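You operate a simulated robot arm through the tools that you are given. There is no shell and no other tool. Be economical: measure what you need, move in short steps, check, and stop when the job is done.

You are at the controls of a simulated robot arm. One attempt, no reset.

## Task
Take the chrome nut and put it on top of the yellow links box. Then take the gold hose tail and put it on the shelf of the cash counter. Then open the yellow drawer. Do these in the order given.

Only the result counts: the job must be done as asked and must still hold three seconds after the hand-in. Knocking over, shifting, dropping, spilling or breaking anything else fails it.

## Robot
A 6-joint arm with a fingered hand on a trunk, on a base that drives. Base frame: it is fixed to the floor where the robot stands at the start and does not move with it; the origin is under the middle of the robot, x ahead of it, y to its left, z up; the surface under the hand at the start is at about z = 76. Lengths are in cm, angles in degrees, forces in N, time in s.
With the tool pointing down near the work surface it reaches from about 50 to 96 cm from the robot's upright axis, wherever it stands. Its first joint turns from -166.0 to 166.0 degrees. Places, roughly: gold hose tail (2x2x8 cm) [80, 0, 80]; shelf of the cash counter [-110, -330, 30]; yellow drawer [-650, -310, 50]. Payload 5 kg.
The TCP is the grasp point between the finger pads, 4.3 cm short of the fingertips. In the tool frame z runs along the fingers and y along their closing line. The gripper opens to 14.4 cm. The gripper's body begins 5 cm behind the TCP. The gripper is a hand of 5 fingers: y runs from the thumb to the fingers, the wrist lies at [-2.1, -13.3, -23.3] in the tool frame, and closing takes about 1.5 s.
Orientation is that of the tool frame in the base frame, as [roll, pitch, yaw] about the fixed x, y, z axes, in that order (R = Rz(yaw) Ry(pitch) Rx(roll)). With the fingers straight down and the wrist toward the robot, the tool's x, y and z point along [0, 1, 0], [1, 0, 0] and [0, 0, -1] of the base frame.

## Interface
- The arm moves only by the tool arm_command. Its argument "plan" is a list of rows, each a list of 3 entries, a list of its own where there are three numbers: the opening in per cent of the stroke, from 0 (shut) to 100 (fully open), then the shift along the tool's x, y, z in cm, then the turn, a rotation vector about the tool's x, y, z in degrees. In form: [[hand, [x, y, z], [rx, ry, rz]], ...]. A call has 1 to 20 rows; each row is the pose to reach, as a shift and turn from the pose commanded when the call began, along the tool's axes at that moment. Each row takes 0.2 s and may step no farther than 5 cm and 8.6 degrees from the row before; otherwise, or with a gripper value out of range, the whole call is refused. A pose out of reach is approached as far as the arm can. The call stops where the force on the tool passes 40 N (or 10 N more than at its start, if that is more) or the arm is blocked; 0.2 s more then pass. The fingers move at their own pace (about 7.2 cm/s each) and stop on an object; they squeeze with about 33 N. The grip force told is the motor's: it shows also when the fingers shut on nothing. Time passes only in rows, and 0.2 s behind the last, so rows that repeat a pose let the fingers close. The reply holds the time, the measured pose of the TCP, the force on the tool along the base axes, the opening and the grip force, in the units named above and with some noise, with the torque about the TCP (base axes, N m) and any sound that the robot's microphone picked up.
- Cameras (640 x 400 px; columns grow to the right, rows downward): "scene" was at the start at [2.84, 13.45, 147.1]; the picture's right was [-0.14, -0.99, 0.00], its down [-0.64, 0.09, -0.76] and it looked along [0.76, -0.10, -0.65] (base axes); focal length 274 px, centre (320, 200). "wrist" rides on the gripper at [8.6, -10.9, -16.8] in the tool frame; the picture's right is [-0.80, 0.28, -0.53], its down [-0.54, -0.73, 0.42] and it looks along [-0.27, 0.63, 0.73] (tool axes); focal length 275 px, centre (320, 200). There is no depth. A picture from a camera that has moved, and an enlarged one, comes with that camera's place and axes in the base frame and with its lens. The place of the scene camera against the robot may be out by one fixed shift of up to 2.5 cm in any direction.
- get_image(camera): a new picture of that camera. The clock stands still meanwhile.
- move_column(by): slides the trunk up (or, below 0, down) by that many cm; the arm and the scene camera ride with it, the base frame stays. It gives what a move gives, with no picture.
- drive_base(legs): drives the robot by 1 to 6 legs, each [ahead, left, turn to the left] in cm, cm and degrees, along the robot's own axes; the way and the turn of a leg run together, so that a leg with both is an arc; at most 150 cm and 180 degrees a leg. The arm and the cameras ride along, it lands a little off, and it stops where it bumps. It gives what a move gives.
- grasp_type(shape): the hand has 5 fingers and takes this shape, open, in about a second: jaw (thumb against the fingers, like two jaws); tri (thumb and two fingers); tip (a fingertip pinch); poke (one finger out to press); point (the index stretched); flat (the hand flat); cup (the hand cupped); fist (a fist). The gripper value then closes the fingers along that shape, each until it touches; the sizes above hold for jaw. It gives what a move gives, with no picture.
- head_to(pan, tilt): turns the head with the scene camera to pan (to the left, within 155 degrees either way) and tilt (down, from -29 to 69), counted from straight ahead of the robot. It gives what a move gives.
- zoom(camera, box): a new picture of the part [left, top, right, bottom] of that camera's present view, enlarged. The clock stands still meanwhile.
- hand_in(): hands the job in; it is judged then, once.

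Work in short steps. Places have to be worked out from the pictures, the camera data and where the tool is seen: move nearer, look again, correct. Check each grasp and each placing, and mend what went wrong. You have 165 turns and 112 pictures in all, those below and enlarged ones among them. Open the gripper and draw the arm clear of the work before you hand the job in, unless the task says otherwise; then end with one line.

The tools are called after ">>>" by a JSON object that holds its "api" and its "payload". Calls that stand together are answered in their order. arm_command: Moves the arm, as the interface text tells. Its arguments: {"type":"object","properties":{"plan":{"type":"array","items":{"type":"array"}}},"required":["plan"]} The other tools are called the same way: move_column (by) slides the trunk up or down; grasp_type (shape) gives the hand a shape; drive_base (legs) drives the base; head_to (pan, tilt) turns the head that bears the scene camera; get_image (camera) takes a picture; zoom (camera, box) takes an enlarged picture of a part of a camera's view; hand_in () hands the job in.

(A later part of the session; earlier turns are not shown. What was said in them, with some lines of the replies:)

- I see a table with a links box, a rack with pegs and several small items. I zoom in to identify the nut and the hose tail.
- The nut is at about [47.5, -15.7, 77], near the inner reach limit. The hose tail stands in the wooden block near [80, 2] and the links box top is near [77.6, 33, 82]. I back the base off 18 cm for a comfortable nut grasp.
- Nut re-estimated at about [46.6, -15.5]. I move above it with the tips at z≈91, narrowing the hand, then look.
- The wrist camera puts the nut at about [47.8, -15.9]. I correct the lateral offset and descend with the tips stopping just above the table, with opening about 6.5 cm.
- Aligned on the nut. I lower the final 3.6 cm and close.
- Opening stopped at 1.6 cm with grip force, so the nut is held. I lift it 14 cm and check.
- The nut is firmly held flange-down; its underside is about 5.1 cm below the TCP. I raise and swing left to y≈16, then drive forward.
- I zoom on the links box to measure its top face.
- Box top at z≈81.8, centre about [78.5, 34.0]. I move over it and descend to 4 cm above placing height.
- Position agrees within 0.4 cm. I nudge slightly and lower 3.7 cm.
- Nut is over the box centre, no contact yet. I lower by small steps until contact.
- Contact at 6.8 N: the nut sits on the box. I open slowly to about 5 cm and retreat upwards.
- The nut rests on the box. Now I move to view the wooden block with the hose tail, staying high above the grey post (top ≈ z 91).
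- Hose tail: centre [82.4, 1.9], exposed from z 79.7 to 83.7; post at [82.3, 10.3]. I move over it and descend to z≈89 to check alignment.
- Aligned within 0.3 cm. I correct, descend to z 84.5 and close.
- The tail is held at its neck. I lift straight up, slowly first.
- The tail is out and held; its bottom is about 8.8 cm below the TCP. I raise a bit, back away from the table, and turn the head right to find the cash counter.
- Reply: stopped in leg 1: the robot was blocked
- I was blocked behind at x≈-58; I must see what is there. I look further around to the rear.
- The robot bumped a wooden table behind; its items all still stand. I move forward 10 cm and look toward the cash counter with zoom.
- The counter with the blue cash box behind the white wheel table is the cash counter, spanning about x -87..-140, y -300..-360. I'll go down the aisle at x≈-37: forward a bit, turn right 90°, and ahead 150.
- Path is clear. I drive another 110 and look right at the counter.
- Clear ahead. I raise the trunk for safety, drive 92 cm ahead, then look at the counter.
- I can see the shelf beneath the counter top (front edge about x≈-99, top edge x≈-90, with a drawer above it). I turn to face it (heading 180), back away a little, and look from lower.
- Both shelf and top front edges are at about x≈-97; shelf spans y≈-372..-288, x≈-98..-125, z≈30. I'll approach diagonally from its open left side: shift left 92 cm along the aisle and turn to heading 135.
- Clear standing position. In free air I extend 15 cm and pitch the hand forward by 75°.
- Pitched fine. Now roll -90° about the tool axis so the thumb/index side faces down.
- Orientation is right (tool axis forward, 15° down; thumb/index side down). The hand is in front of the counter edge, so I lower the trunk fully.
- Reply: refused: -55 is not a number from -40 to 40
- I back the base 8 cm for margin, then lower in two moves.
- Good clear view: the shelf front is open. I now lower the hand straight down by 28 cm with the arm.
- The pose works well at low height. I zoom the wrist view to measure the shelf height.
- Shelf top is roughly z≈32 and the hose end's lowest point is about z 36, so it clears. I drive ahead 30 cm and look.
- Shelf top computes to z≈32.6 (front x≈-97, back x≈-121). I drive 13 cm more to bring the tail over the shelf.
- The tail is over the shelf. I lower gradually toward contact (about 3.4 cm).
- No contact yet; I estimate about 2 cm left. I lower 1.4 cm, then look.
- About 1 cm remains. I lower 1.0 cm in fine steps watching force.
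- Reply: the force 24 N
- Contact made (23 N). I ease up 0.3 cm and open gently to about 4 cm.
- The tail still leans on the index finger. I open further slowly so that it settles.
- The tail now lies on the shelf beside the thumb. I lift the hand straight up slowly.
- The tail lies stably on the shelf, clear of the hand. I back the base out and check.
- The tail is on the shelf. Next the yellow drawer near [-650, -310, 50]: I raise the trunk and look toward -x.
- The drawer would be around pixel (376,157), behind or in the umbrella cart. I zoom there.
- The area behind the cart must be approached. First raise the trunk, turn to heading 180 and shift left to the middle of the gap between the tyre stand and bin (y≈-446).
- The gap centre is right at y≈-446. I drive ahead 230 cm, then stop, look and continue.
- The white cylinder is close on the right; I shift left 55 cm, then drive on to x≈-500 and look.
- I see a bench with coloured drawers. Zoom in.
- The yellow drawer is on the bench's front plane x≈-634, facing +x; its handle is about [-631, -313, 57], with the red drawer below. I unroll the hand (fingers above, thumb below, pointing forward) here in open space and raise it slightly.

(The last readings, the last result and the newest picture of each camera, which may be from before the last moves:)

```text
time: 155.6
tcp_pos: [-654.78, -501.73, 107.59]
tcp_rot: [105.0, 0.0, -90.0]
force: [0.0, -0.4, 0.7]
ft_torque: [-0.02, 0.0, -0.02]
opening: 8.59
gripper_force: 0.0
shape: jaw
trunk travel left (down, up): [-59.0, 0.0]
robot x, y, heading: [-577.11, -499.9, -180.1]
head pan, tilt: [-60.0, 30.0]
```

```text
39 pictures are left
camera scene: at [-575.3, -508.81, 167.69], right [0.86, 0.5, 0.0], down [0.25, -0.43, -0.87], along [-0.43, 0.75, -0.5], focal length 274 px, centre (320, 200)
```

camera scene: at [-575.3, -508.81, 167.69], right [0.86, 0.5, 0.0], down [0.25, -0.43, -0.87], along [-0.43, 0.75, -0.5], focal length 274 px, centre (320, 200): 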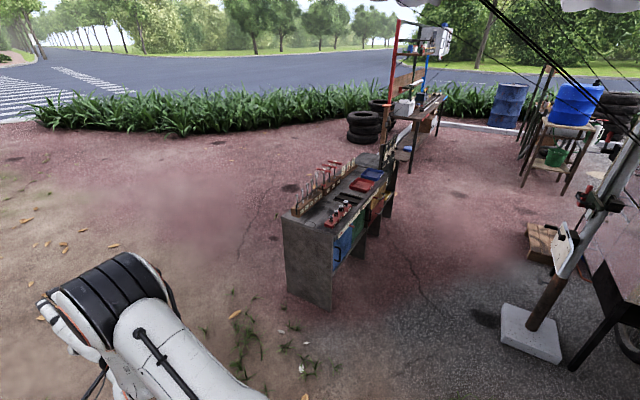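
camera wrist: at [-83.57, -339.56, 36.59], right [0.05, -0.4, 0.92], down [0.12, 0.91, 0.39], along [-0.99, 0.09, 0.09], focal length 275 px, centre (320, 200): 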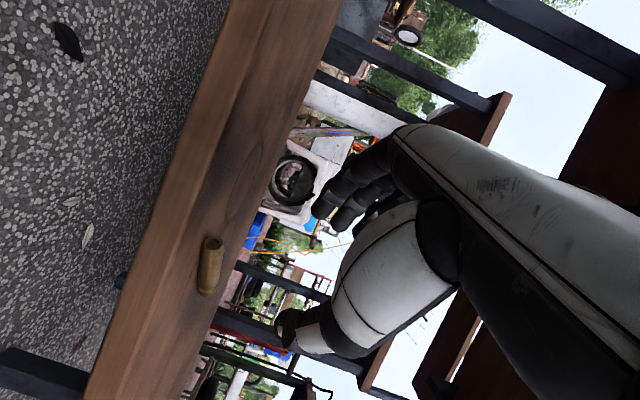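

There seem to be cables from the umbrella pole near z≈150–175, so I'll travel with the trunk lowered and the arm pointing along the travel direction (+y), in front of the bench. Turn right 90°, lower 40 cm, retract the hand.

>>> {"api": "drive_base", "payload": {"legs": [[0, 0, -90]]}}

>>> {"api": "move_column", "payload": {"by": -40}}

>>> {"api": "arm_command", "payload": {"plan": [[60, [0, 0.8, -2.9], [-2.5, 0, 0]], [60, [0, 1.5, -5.8], [-5, 0, 0]], [60, [0, 2.3, -8.7], [-7.5, 0, 0]], [60, [0, 3.1, -11.6], [-10, 0, 0]], [60, [0, 3.9, -14.5], [-12, 0, 0]], [60, [0, 3.9, -14.5], [-12, 0, 0]]]}}

>>> {"api": "head_to", "payload": {"pan": 0, "tilt": 30}}

>>> {"api": "get_image", "payload": {"camera": "scene"}}

```text
time: 159.8
tcp_pos: [-579.34, -422.69, 107.59]
tcp_rot: [104.8, 0.0, -179.5]
force: [-0.2, 0.8, -0.3]
ft_torque: [-0.01, 0.03, 0.02]
opening: 8.62
gripper_force: 0.1
shape: jaw
trunk travel left (down, up): [-59.0, 0.0]
robot x, y, heading: [-577.67, -500.29, 90.6]
head pan, tilt: [-60.0, 30.0]
```

```text
time: 163.6
tcp_pos: [-579.31, -422.57, 67.55]
tcp_rot: [104.9, 0.0, -179.4]
force: [0.2, -0.1, -0.9]
ft_torque: [-0.03, -0.01, -0.02]
opening: 8.63
gripper_force: 0.0
shape: jaw
trunk travel left (down, up): [-19.0, 40.0]
robot x, y, heading: [-577.23, -500.18, 90.5]
head pan, tilt: [-60.0, 30.0]
```

```text
time: 165.0
tcp_pos: [-579.42, -435.85, 75.19]
tcp_rot: [92.9, 0.0, -179.4]
force: [-0.7, 0.0, 0.2]
ft_torque: [0.0, 0.0, 0.02]
opening: 8.63
gripper_force: 0.0
shape: jaw
trunk travel left (down, up): [-19.0, 40.0]
robot x, y, heading: [-577.02, -500.36, 90.9]
head pan, tilt: [-60.0, 30.0]
```

```text
time: 166.3
tcp_pos: [-579.59, -435.69, 75.24]
tcp_rot: [92.9, 0.0, -179.5]
force: [-0.2, -1.2, 0.6]
ft_torque: [0.02, -0.01, -0.03]
opening: 8.62
gripper_force: 0.1
shape: jaw
trunk travel left (down, up): [-19.0, 40.0]
robot x, y, heading: [-577.31, -500.29, 90.7]
head pan, tilt: [0.0, 30.0]
```

```text
38 pictures are left
camera scene: at [-592.37, -498.16, 127.69], right [1.0, 0.01, 0.0], down [0.0, -0.5, -0.87], along [-0.01, 0.87, -0.5], focal length 274 px, centre (320, 200)
```

scene: 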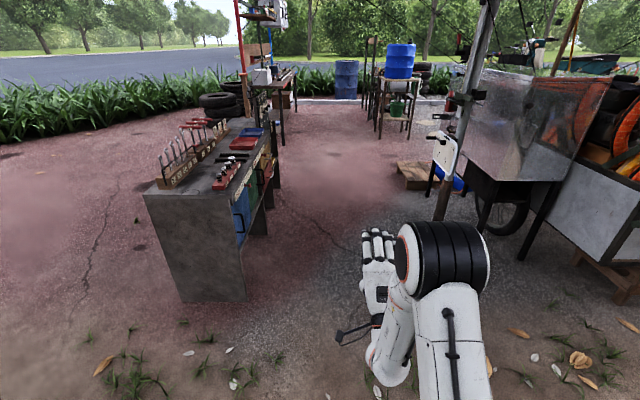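

The path between bench and umbrella is about 107 cm wide. I drive ahead 205 cm at x≈-577.

>>> {"api": "drive_base", "payload": {"legs": [[0, 0, -0.8], [110, 0, 0], [93, 0, 0]]}}

>>> {"api": "head_to", "payload": {"pan": 85, "tilt": 40}}

>>> {"api": "get_image", "payload": {"camera": "scene"}}

```text
time: 176.8
tcp_pos: [-574.86, -231.16, 75.3]
tcp_rot: [92.9, 0.0, 178.4]
force: [0.5, 0.6, -0.8]
ft_torque: [0.0, 0.02, -0.03]
opening: 8.65
gripper_force: 0.1
shape: jaw
trunk travel left (down, up): [-19.0, 40.0]
robot x, y, heading: [-575.16, -295.69, 88.3]
head pan, tilt: [0.0, 30.0]
```

```text
time: 178.4
tcp_pos: [-574.74, -231.02, 75.21]
tcp_rot: [92.9, 0.0, 178.3]
force: [0.9, -0.5, 1.1]
ft_torque: [0.0, 0.0, 0.0]
opening: 8.61
gripper_force: 0.0
shape: jaw
trunk travel left (down, up): [-19.0, 40.0]
robot x, y, heading: [-575.45, -295.14, 88.4]
head pan, tilt: [85.0, 40.0]
```

```text
37 pictures are left
camera scene: at [-598.8, -301.02, 126.15], right [0.12, 0.99, 0.0], down [0.64, -0.08, -0.77], along [-0.76, 0.09, -0.64], focal length 274 px, centre (320, 200)
```

scene: 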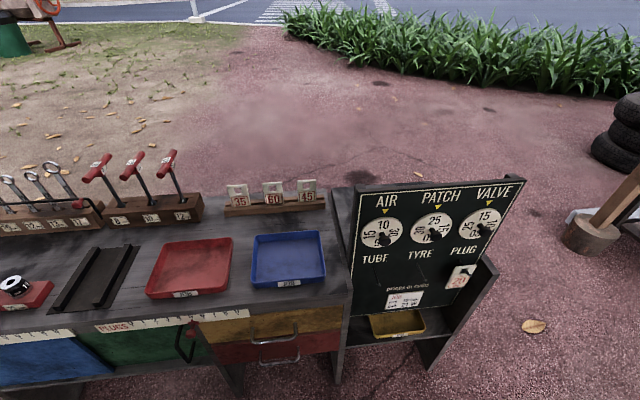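

The yellow drawer with its bar handle is clear, red drawer below. I shift right 22 and ahead 6, then turn left to face the bench.

>>> {"api": "drive_base", "payload": {"legs": [[6, -22, 0], [0, 0, 91.6]]}}

>>> {"api": "head_to", "payload": {"pan": 0, "tilt": 48}}

>>> {"api": "get_image", "payload": {"camera": "scene"}}

>>> {"api": "get_image", "payload": {"camera": "wrist"}}

```text
time: 184.0
tcp_pos: [-617.3, -292.59, 75.11]
tcp_rot: [93.0, 0.0, -89.2]
force: [-0.2, 0.4, -0.5]
ft_torque: [0.03, -0.02, 0.0]
opening: 8.61
gripper_force: 0.1
shape: jaw
trunk travel left (down, up): [-19.0, 40.0]
robot x, y, heading: [-553.3, -290.35, -179.4]
head pan, tilt: [85.0, 40.0]
```

```text
time: 185.6
tcp_pos: [-617.3, -292.59, 75.24]
tcp_rot: [92.9, 0.0, -89.5]
force: [0.1, 0.5, -0.9]
ft_torque: [0.04, -0.03, -0.03]
opening: 8.61
gripper_force: 0.0
shape: jaw
trunk travel left (down, up): [-19.0, 40.0]
robot x, y, heading: [-552.83, -290.45, -179.4]
head pan, tilt: [0.0, 48.0]
```

```text
36 pictures are left
camera scene: at [-554.16, -306.86, 125.01], right [-0.01, 1.0, 0.0], down [0.74, 0.01, -0.67], along [-0.67, -0.01, -0.74], focal length 274 px, centre (320, 200)
```

scene: 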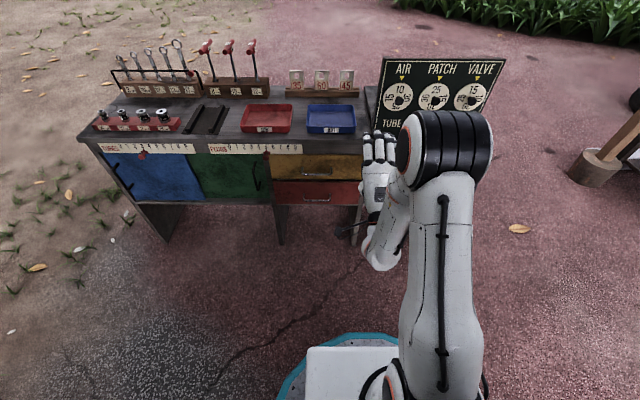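

```text
35 pictures are left
camera wrist: at [-599.76, -300.96, 65.23], right [0.51, 0.8, 0.31], down [-0.39, 0.54, -0.75], along [-0.77, 0.26, 0.59], focal length 275 px, centre (320, 200)
```

wrist: 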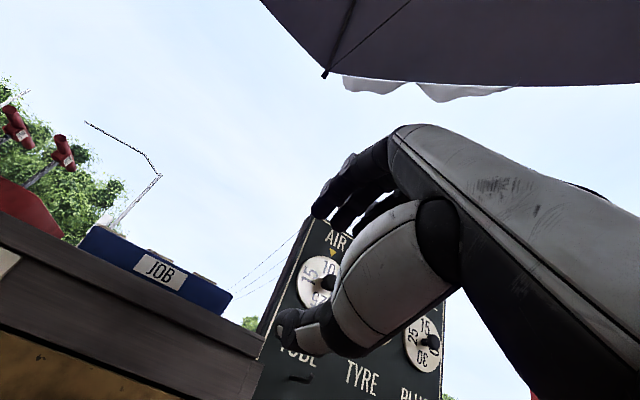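

I zoom on the yellow drawer for its handle location.

>>> {"api": "zoom", "payload": {"camera": "scene", "box": [255, 130, 375, 220]}}

```text
4.44 times, centred on (315, 175) of scene
camera zoom: at [-554.16, -306.86, 125.01], right [-0.01, 1.0, 0.0], down [0.74, 0.01, -0.67], along [-0.67, -0.01, -0.74], focal length 1219 px, centre (342, 311)
```

zoom: 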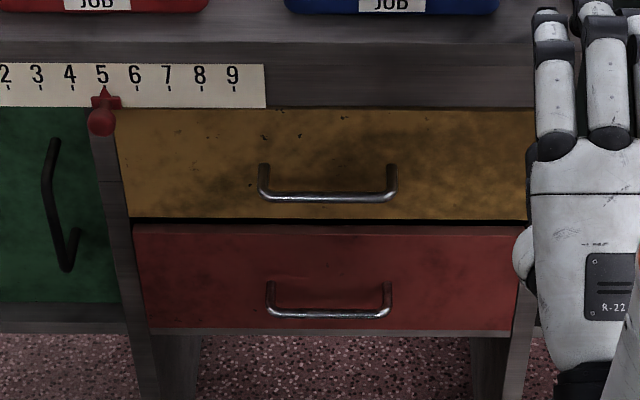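

The bar handle is at about [-631, -309, 55], 11 cm wide with ~4 cm stand-off. I move the hand in front of it: 16 cm left and 20 cm down, staying ~12 cm back.

>>> {"api": "arm_command", "payload": {"plan": [[60, [2.7, -3.3, 0], [0, 0, 0]], [60, [5.4, -6.7, 0], [0, 0, 0]], [60, [8.1, -10, 0], [0, 0, 0]], [60, [10.8, -13.3, 0], [0, 0, 0]], [60, [13.5, -16.7, 0], [0, 0, 0]], [60, [16.2, -20, 0], [0, 0, 0]], [60, [16.2, -20, 0], [0, 0, 0]]]}}

>>> {"api": "get_image", "payload": {"camera": "wrist"}}

>>> {"api": "get_image", "payload": {"camera": "scene"}}

```text
time: 187.2
tcp_pos: [-621.8, -311.93, 56.81]
tcp_rot: [93.2, 0.0, -89.6]
force: [0.1, 0.3, -0.5]
ft_torque: [-0.02, 0.06, 0.01]
opening: 8.62
gripper_force: 0.0
shape: jaw
out of reach, approached as far as the arm can: row 1, 2, 3, 4, 5, 6, 7
trunk travel left (down, up): [-19.0, 40.0]
robot x, y, heading: [-552.8, -290.27, -179.3]
head pan, tilt: [0.0, 48.0]
```

```text
33 pictures are left
camera wrist: at [-604.16, -320.34, 46.95], right [0.51, 0.8, 0.31], down [-0.39, 0.54, -0.75], along [-0.77, 0.26, 0.58], focal length 275 px, centre (320, 200)
```

wrist: 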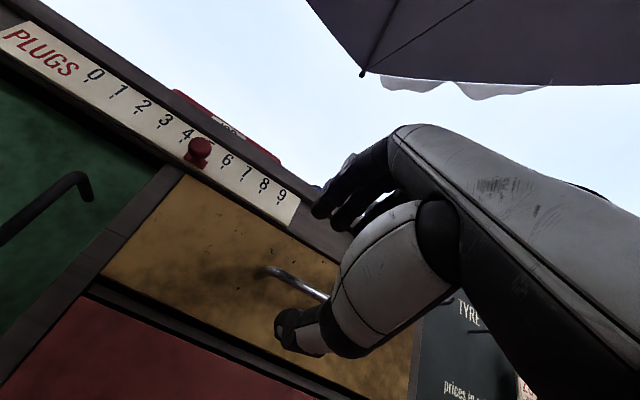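

```text
32 pictures are left
camera scene: at [-554.16, -306.85, 125.01], right [-0.01, 1.0, 0.0], down [0.74, 0.01, -0.67], along [-0.67, -0.01, -0.74], focal length 274 px, centre (320, 200)
```

scene: 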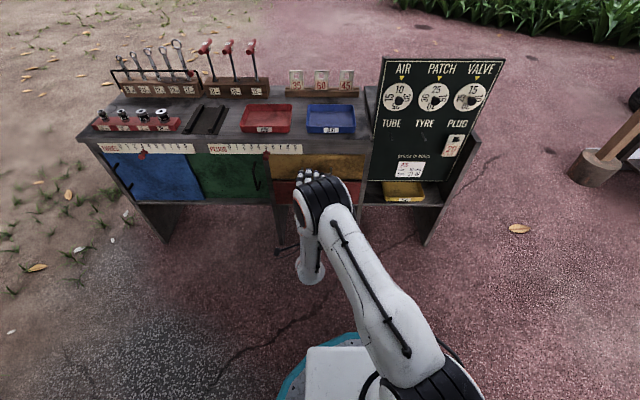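

Pose settled at [-621.8, -311.9, 56.8] (too close for exact target). The wrist view puts the bar at z≈56.5, so I'm well aligned; I advance 4 cm with the arm and re-read.

>>> {"api": "arm_command", "payload": {"plan": [[60, [0, 0, 2], [0, 0, 0]], [60, [0, 0, 4], [0, 0, 0]], [60, [0, 0, 4], [0, 0, 0]]]}}

>>> {"api": "get_image", "payload": {"camera": "wrist"}}

```text
time: 188.0
tcp_pos: [-625.67, -311.95, 56.4]
tcp_rot: [92.9, 0.0, -89.2]
force: [0.0, 0.5, -0.5]
ft_torque: [0.01, -0.01, 0.0]
opening: 8.62
gripper_force: 0.1
shape: jaw
trunk travel left (down, up): [-19.0, 40.0]
robot x, y, heading: [-553.23, -290.33, -179.4]
head pan, tilt: [0.0, 48.0]
```

```text
31 pictures are left
camera wrist: at [-608.18, -320.29, 46.52], right [0.51, 0.8, 0.31], down [-0.39, 0.54, -0.75], along [-0.77, 0.26, 0.59], focal length 275 px, centre (320, 200)
```

wrist: 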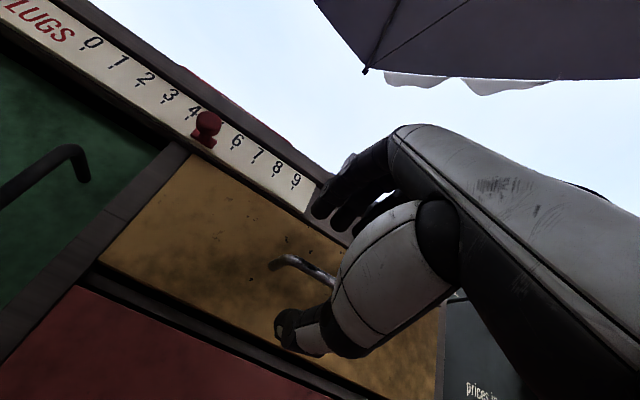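

>>> {"api": "zoom", "payload": {"camera": "wrist", "box": [230, 180, 370, 370]}}

>>> {"api": "zoom", "payload": {"camera": "scene", "box": [255, 130, 375, 220]}}

```text
2.11 times, centred on (300, 275) of wrist
camera zoom: at [-608.18, -320.29, 46.52], right [0.51, 0.8, 0.31], down [-0.39, 0.54, -0.75], along [-0.77, 0.26, 0.59], focal length 580 px, centre (362, 42)
```

zoom: 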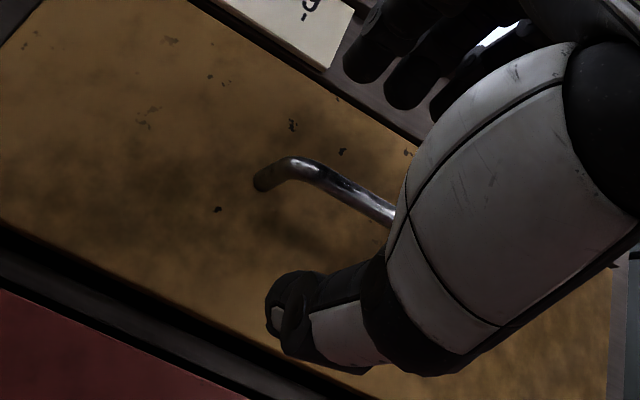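

```text
4.44 times, centred on (315, 175) of scene
camera zoom: at [-554.16, -306.86, 125.0], right [-0.01, 1.0, 0.0], down [0.74, 0.01, -0.67], along [-0.67, -0.01, -0.74], focal length 1219 px, centre (342, 311)
```

zoom: 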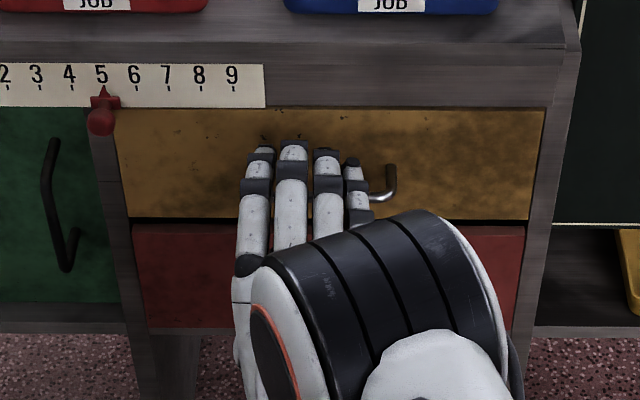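

Bar: y -313.2..-302.5, z≈56.4, x≈-631, face x≈-635. I narrow to 5.5 cm, shift 2.5 cm right to centre on the bar, and advance 3.8 cm.

>>> {"api": "arm_command", "payload": {"plan": [[38, [-1.5, 0.1, 0], [0, 0, 0]], [38, [-2.8, 0.2, 0], [0, 0, 0]], [38, [-2.8, 0.2, 0.5], [0, 0, 0]], [38, [-2.8, 0.2, 1.7], [0, 0, 0]], [38, [-2.8, 0.2, 2.8], [0, 0, 0]], [38, [-2.8, 0.2, 3.8], [0, 0, 0]], [38, [-2.8, 0.2, 3.8], [0, 0, 0]]]}}

>>> {"api": "zoom", "payload": {"camera": "wrist", "box": [230, 180, 370, 370]}}

>>> {"api": "zoom", "payload": {"camera": "scene", "box": [255, 130, 375, 220]}}

```text
time: 189.6
tcp_pos: [-629.4, -308.99, 56.4]
tcp_rot: [92.9, 0.0, -89.4]
force: [1.0, -1.2, 0.5]
ft_torque: [0.0, 0.0, 0.01]
opening: 5.51
gripper_force: 0.0
shape: jaw
trunk travel left (down, up): [-19.0, 40.0]
robot x, y, heading: [-552.61, -290.42, -179.5]
head pan, tilt: [0.0, 48.0]
```

```text
2.11 times, centred on (300, 275) of wrist
camera zoom: at [-612.01, -317.47, 46.48], right [0.51, 0.8, 0.31], down [-0.39, 0.54, -0.75], along [-0.77, 0.26, 0.59], focal length 580 px, centre (362, 42)
```

zoom: 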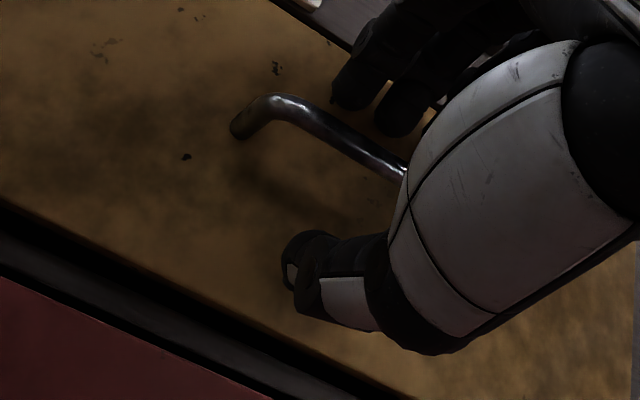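

```text
4.44 times, centred on (315, 175) of scene
camera zoom: at [-554.16, -306.86, 125.0], right [-0.01, 1.0, 0.0], down [0.74, 0.01, -0.67], along [-0.67, -0.01, -0.74], focal length 1219 px, centre (342, 311)
```

zoom: 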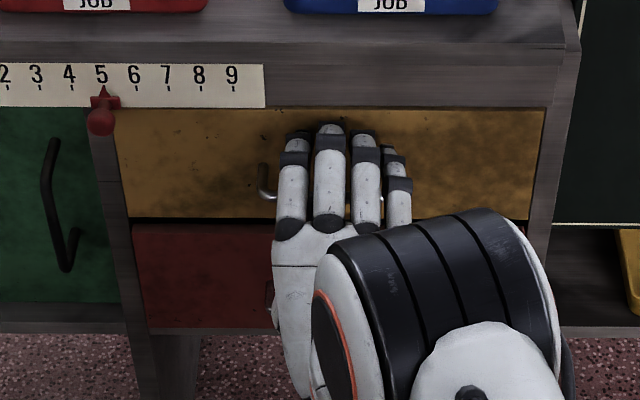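

The bar lies between fingers and thumb. I close the grip.

>>> {"api": "arm_command", "payload": {"plan": [[0, [0, 0, 0], [0, 0, 0]], [0, [0, 0, 0], [0, 0, 0]], [0, [0, 0, 0], [0, 0, 0]], [0, [0, 0, 0], [0, 0, 0]], [0, [0, 0, 0], [0, 0, 0]], [0, [0, 0, 0], [0, 0, 0]]]}}

>>> {"api": "zoom", "payload": {"camera": "wrist", "box": [230, 180, 370, 370]}}

>>> {"api": "head_to", "payload": {"pan": 150, "tilt": 45}}

>>> {"api": "get_image", "payload": {"camera": "scene"}}

>>> {"api": "head_to", "payload": {"pan": -150, "tilt": 45}}

>>> {"api": "get_image", "payload": {"camera": "scene"}}

```text
time: 191.0
tcp_pos: [-629.54, -309.11, 56.4]
tcp_rot: [92.9, 0.0, -89.4]
force: [-1.4, -0.6, -0.4]
ft_torque: [0.15, 0.0, 0.0]
opening: 0.0
gripper_force: 33.2
shape: jaw
trunk travel left (down, up): [-19.0, 40.0]
robot x, y, heading: [-552.91, -290.05, -179.4]
head pan, tilt: [0.0, 48.0]
```

```text
2.11 times, centred on (300, 275) of wrist
camera zoom: at [-612.03, -317.47, 46.48], right [0.51, 0.8, 0.31], down [-0.39, 0.54, -0.75], along [-0.77, 0.26, 0.59], focal length 580 px, centre (362, 42)
```

zoom: 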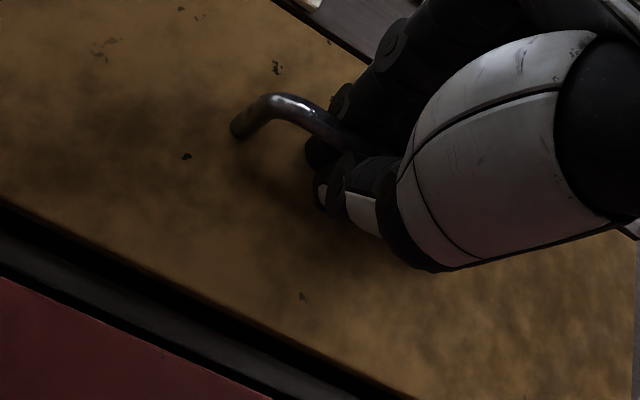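

```text
time: 193.4
tcp_pos: [-629.51, -309.13, 56.5]
tcp_rot: [92.9, 0.0, -89.4]
force: [-1.8, -0.3, -1.3]
ft_torque: [0.14, 0.0, -0.03]
opening: 0.0
gripper_force: 32.9
shape: jaw
trunk travel left (down, up): [-19.0, 40.0]
robot x, y, heading: [-552.57, -290.2, -179.3]
head pan, tilt: [150.0, 45.0]
```

```text
25 pictures are left
camera scene: at [-539.22, -310.78, 125.43], right [-0.49, -0.87, 0.0], down [-0.62, 0.35, -0.71], along [0.62, -0.35, -0.71], focal length 274 px, centre (320, 200)
```

scene: 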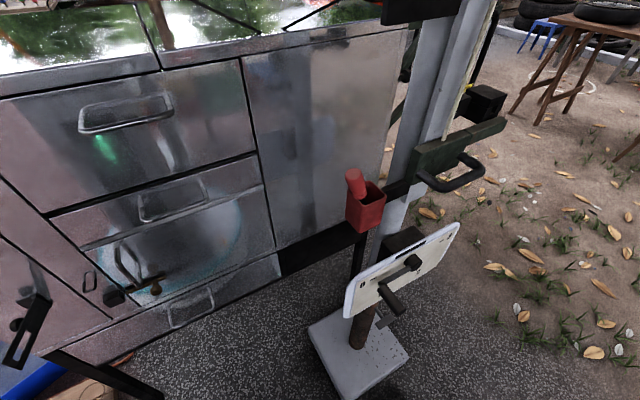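

```text
time: 197.5
tcp_pos: [-629.56, -309.13, 56.37]
tcp_rot: [92.8, 0.0, -89.4]
force: [-1.8, -0.7, -1.4]
ft_torque: [0.12, -0.03, -0.02]
opening: 0.02
gripper_force: 32.5
shape: jaw
trunk travel left (down, up): [-19.0, 40.0]
robot x, y, heading: [-552.68, -290.12, -179.6]
head pan, tilt: [-150.0, 45.0]
```

```text
24 pictures are left
camera scene: at [-539.3, -302.64, 125.43], right [0.51, -0.86, 0.0], down [-0.61, -0.36, -0.71], along [0.61, 0.36, -0.71], focal length 274 px, centre (320, 200)
```

scene: 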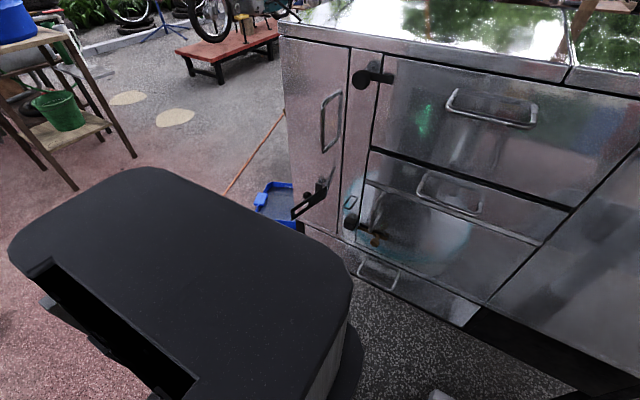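

The fingers are closed around the bar (opening ≈0, hooked). Behind me there's about 45 cm to the steel cabinet and the umbrella base is off to the side. I pull by backing the base 6 cm first and check.

>>> {"api": "drive_base", "payload": {"legs": [[-6, 0, 0]]}}

>>> {"api": "head_to", "payload": {"pan": 0, "tilt": 48}}

>>> {"api": "get_image", "payload": {"camera": "scene"}}

```text
time: 198.4
tcp_pos: [-623.75, -309.18, 56.38]
tcp_rot: [92.9, 0.0, -89.2]
force: [-1.6, 1.8, -1.9]
ft_torque: [0.1, 0.02, -0.04]
opening: 0.0
gripper_force: 32.8
shape: jaw
trunk travel left (down, up): [-19.0, 40.0]
robot x, y, heading: [-546.79, -290.33, -179.2]
head pan, tilt: [-150.0, 45.0]
```

```text
time: 200.8
tcp_pos: [-623.6, -309.14, 56.34]
tcp_rot: [92.9, 0.0, -89.3]
force: [0.6, 1.3, -1.4]
ft_torque: [0.15, 0.0, -0.03]
opening: 0.02
gripper_force: 33.4
shape: jaw
trunk travel left (down, up): [-19.0, 40.0]
robot x, y, heading: [-546.93, -290.18, -179.3]
head pan, tilt: [0.0, 48.0]
```

```text
23 pictures are left
camera scene: at [-548.27, -306.78, 125.0], right [-0.01, 1.0, 0.0], down [0.74, 0.01, -0.67], along [-0.67, -0.01, -0.74], focal length 274 px, centre (320, 200)
```

scene: 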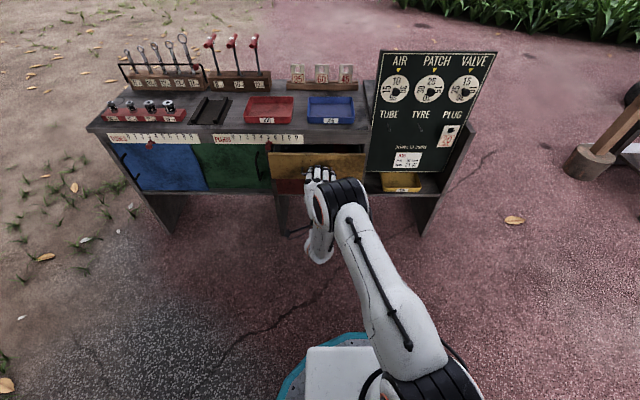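

The drawer is coming out. I continue backing 15 cm.

>>> {"api": "drive_base", "payload": {"legs": [[-15, 0, 0]]}}

>>> {"api": "get_image", "payload": {"camera": "scene"}}

```text
time: 202.2
tcp_pos: [-608.17, -308.98, 56.33]
tcp_rot: [92.8, 0.1, -89.4]
force: [-1.1, -8.6, -2.9]
ft_torque: [0.11, -0.03, 0.05]
opening: 0.03
gripper_force: 33.0
shape: jaw
trunk travel left (down, up): [-19.0, 40.0]
robot x, y, heading: [-531.68, -289.89, -179.4]
head pan, tilt: [0.0, 48.0]
```

```text
22 pictures are left
camera scene: at [-532.92, -306.67, 125.0], right [-0.01, 1.0, 0.0], down [0.74, 0.01, -0.67], along [-0.67, -0.01, -0.74], focal length 274 px, centre (320, 200)
```

scene: 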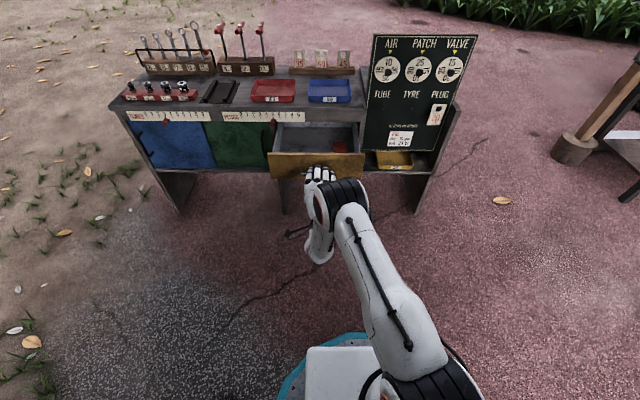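

About 21 cm open. I pull 5 cm more to be safely fully open, watching the force.

>>> {"api": "drive_base", "payload": {"legs": [[-5, 0, 0]]}}

>>> {"api": "zoom", "payload": {"camera": "scene", "box": [240, 90, 400, 220]}}

```text
time: 203.2
tcp_pos: [-603.94, -308.88, 56.49]
tcp_rot: [92.9, -0.3, -89.3]
force: [-19.0, -5.6, -7.6]
ft_torque: [0.18, -0.02, -0.02]
opening: 0.0
gripper_force: 33.1
shape: jaw
trunk travel left (down, up): [-19.0, 40.0]
robot x, y, heading: [-526.98, -290.34, -179.5]
head pan, tilt: [0.0, 48.0]
stopped in leg 1: the force on the tool passed its limit at 64 N (the readings are from after the stop); the commanded pose is now the measured one
```

```text
3.08 times, centred on (320, 155) of scene
camera zoom: at [-528.47, -306.64, 125.0], right [-0.01, 1.0, 0.0], down [0.74, 0.01, -0.67], along [-0.67, -0.01, -0.74], focal length 844 px, centre (320, 338)
```

zoom: 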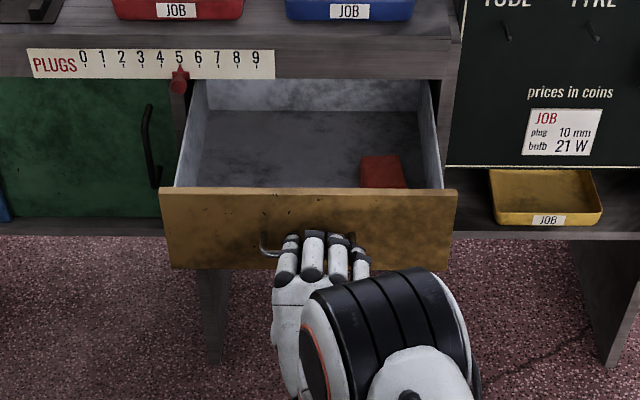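

The drawer hit its end stop, fully open (~25 cm). I open the hand and withdraw it straight back.

>>> {"api": "arm_command", "payload": {"plan": [[10, [0, 0, 0.2], [0, 0, 0]], [20, [0, 0, 0.2], [0, 0, 0]], [38, [0, 0, 0.2], [0, 0, 0]], [38, [0, 0, 0.2], [0, 0, 0]], [38, [0, 0, 0.2], [0, 0, 0]], [38, [0, 0, -1], [0, 0, 0]], [38, [0, 0, -3], [0, 0, 0]], [38, [0, 0, -5], [0, 0, 0]], [38, [0, 0, -6.5], [0, 0, 0]], [38, [0, 0, -6.5], [0, 0, 0]]]}}

>>> {"api": "get_image", "payload": {"camera": "scene"}}

>>> {"api": "get_image", "payload": {"camera": "wrist"}}

```text
time: 205.4
tcp_pos: [-597.32, -308.89, 56.77]
tcp_rot: [92.8, -0.3, -89.3]
force: [0.0, -1.7, 0.3]
ft_torque: [0.01, -0.02, -0.03]
opening: 5.44
gripper_force: 0.1
shape: jaw
trunk travel left (down, up): [-19.0, 40.0]
robot x, y, heading: [-526.75, -290.05, -179.3]
head pan, tilt: [0.0, 48.0]
```

```text
20 pictures are left
camera scene: at [-528.29, -306.59, 125.0], right [-0.01, 1.0, 0.0], down [0.74, 0.01, -0.67], along [-0.67, -0.01, -0.74], focal length 274 px, centre (320, 200)
```

scene: 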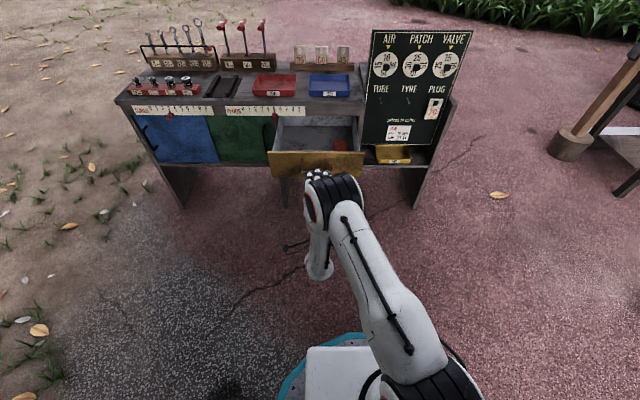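

```text
19 pictures are left
camera wrist: at [-579.78, -317.22, 46.88], right [0.51, 0.8, 0.31], down [-0.39, 0.54, -0.75], along [-0.76, 0.26, 0.59], focal length 275 px, centre (320, 200)
```

wrist: 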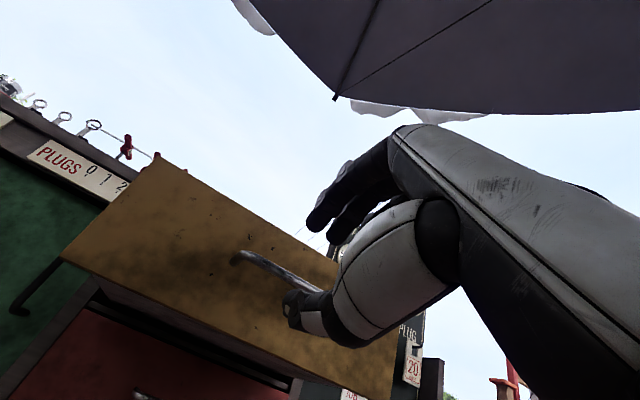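

The hand is clear of the bar and the drawer stays fully open. I back off a little more and slide sideways to draw the arm clear of the drawer.

>>> {"api": "drive_base", "payload": {"legs": [[-4, 0, 0], [0, -30, 0]]}}

>>> {"api": "get_image", "payload": {"camera": "scene"}}

```text
time: 206.9
tcp_pos: [-594.34, -303.76, 56.92]
tcp_rot: [92.8, -0.3, -90.5]
force: [0.0, -0.2, -0.1]
ft_torque: [0.01, -0.03, 0.04]
opening: 5.43
gripper_force: 0.0
shape: jaw
trunk travel left (down, up): [-19.0, 40.0]
robot x, y, heading: [-523.65, -285.73, 179.4]
head pan, tilt: [0.0, 48.0]
stopped in leg 2: the robot was blocked; the commanded pose is now the measured one
```

```text
18 pictures are left
camera scene: at [-525.2, -302.7, 125.0], right [0.01, 1.0, 0.0], down [0.74, 0.0, -0.67], along [-0.67, 0.0, -0.74], focal length 274 px, centre (320, 200)
```

scene: 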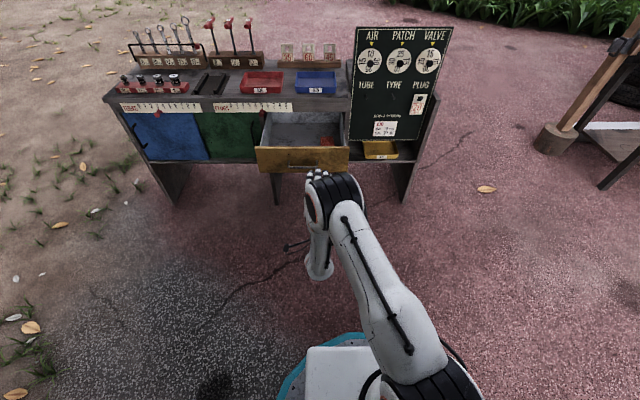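

Something blocked me at the rear right; I look there to make sure nothing was disturbed.

>>> {"api": "head_to", "payload": {"pan": -140, "tilt": 50}}

>>> {"api": "get_image", "payload": {"camera": "scene"}}

>>> {"api": "head_to", "payload": {"pan": 150, "tilt": 50}}

>>> {"api": "get_image", "payload": {"camera": "scene"}}

```text
time: 209.1
tcp_pos: [-594.25, -303.67, 56.88]
tcp_rot: [92.9, -0.3, -90.5]
force: [-0.2, 0.2, 0.7]
ft_torque: [-0.01, 0.01, -0.03]
opening: 5.47
gripper_force: 0.0
shape: jaw
trunk travel left (down, up): [-19.0, 40.0]
robot x, y, heading: [-523.73, -286.16, 179.5]
head pan, tilt: [-140.0, 50.0]
```

```text
17 pictures are left
camera scene: at [-511.39, -297.82, 124.73], right [0.64, -0.77, 0.0], down [-0.59, -0.49, -0.64], along [0.49, 0.41, -0.77], focal length 274 px, centre (320, 200)
```

scene: 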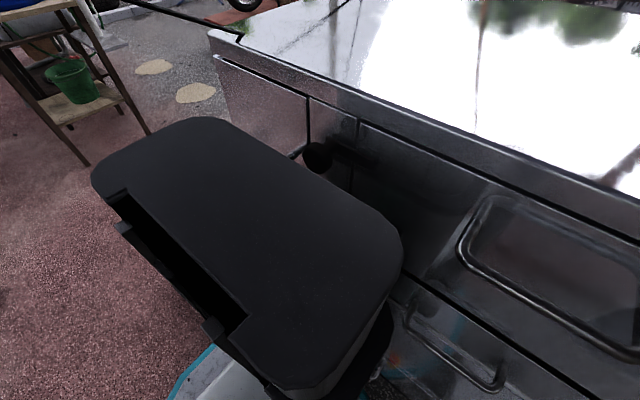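

```text
time: 213.1
tcp_pos: [-594.18, -303.63, 56.82]
tcp_rot: [92.8, -0.3, -90.5]
force: [0.0, -0.5, -0.5]
ft_torque: [0.0, 0.01, 0.01]
opening: 5.45
gripper_force: 0.1
shape: jaw
trunk travel left (down, up): [-19.0, 40.0]
robot x, y, heading: [-523.8, -286.21, 179.6]
head pan, tilt: [150.0, 50.0]
```

```text
16 pictures are left
camera scene: at [-510.67, -306.63, 124.73], right [-0.51, -0.86, 0.0], down [-0.66, 0.39, -0.64], along [0.55, -0.32, -0.77], focal length 274 px, centre (320, 200)
```

scene: 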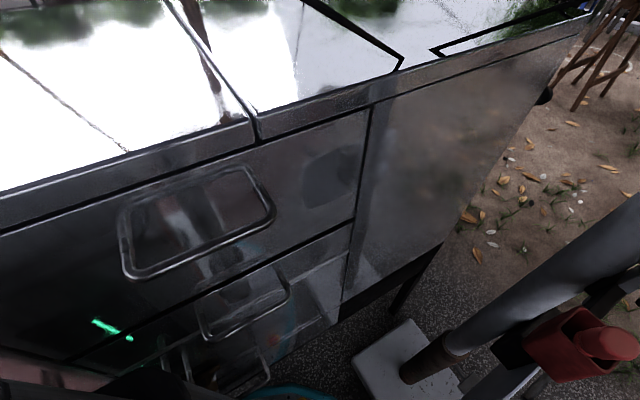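

I merely touched the steel cabinet behind; all stays closed and in place. I ease forward 1.5 cm off it, open the hand fully, and take a last check.

>>> {"api": "drive_base", "payload": {"legs": [[1.5, 1.5, 0]]}}

>>> {"api": "arm_command", "payload": {"plan": [[60, [0, 0, 0], [0, 0, 0]], [80, [0, 0, 0], [0, 0, 0]], [100, [0, 0, 0], [0, 0, 0]], [100, [0, 0, 0], [0, 0, 0]], [100, [0, 0, 0], [0, 0, 0]]]}}

>>> {"api": "head_to", "payload": {"pan": 0, "tilt": 45}}

>>> {"api": "get_image", "payload": {"camera": "scene"}}

```text
time: 213.9
tcp_pos: [-595.83, -305.06, 56.79]
tcp_rot: [92.8, -0.3, -90.6]
force: [-0.5, -0.7, -0.2]
ft_torque: [0.01, 0.01, 0.01]
opening: 5.43
gripper_force: 0.1
shape: jaw
trunk travel left (down, up): [-19.0, 40.0]
robot x, y, heading: [-525.16, -287.6, 179.5]
head pan, tilt: [150.0, 50.0]
```

```text
time: 215.1
tcp_pos: [-595.74, -305.05, 56.72]
tcp_rot: [92.8, -0.3, -90.6]
force: [-0.4, -0.1, -0.2]
ft_torque: [0.0, 0.03, -0.01]
opening: 14.36
gripper_force: 0.0
shape: jaw
trunk travel left (down, up): [-19.0, 40.0]
robot x, y, heading: [-524.95, -287.46, 179.9]
head pan, tilt: [150.0, 50.0]
```

```text
time: 217.5
tcp_pos: [-595.78, -304.97, 56.77]
tcp_rot: [92.8, -0.3, -90.7]
force: [-0.4, 0.1, 0.1]
ft_torque: [-0.01, 0.04, 0.01]
opening: 14.33
gripper_force: 0.0
shape: jaw
trunk travel left (down, up): [-19.0, 40.0]
robot x, y, heading: [-525.17, -287.91, 179.4]
head pan, tilt: [0.0, 45.0]
```

```text
15 pictures are left
camera scene: at [-527.0, -304.21, 125.42], right [0.01, 1.0, 0.0], down [0.71, 0.0, -0.71], along [-0.71, 0.0, -0.71], focal length 274 px, centre (320, 200)
```

scene: 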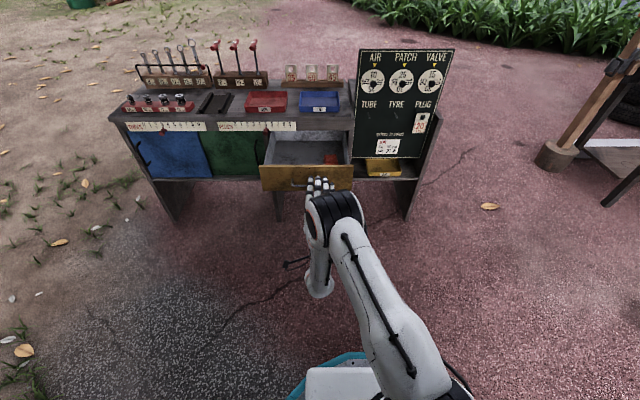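

The nut is on the links box, the hose tail lies on the shelf, and the yellow drawer is fully open with the hand open and clear. I hand in.

>>> {"api": "hand_in", "payload": {}}

```text
The job is handed in.
```

I put the chrome nut on the links box, laid the gold hose tail on the cash counter shelf, and opened the yellow drawer to its stop, in that order. The base bumped a wooden table and the steel cabinet along the way, but I saw nothing disturbed.
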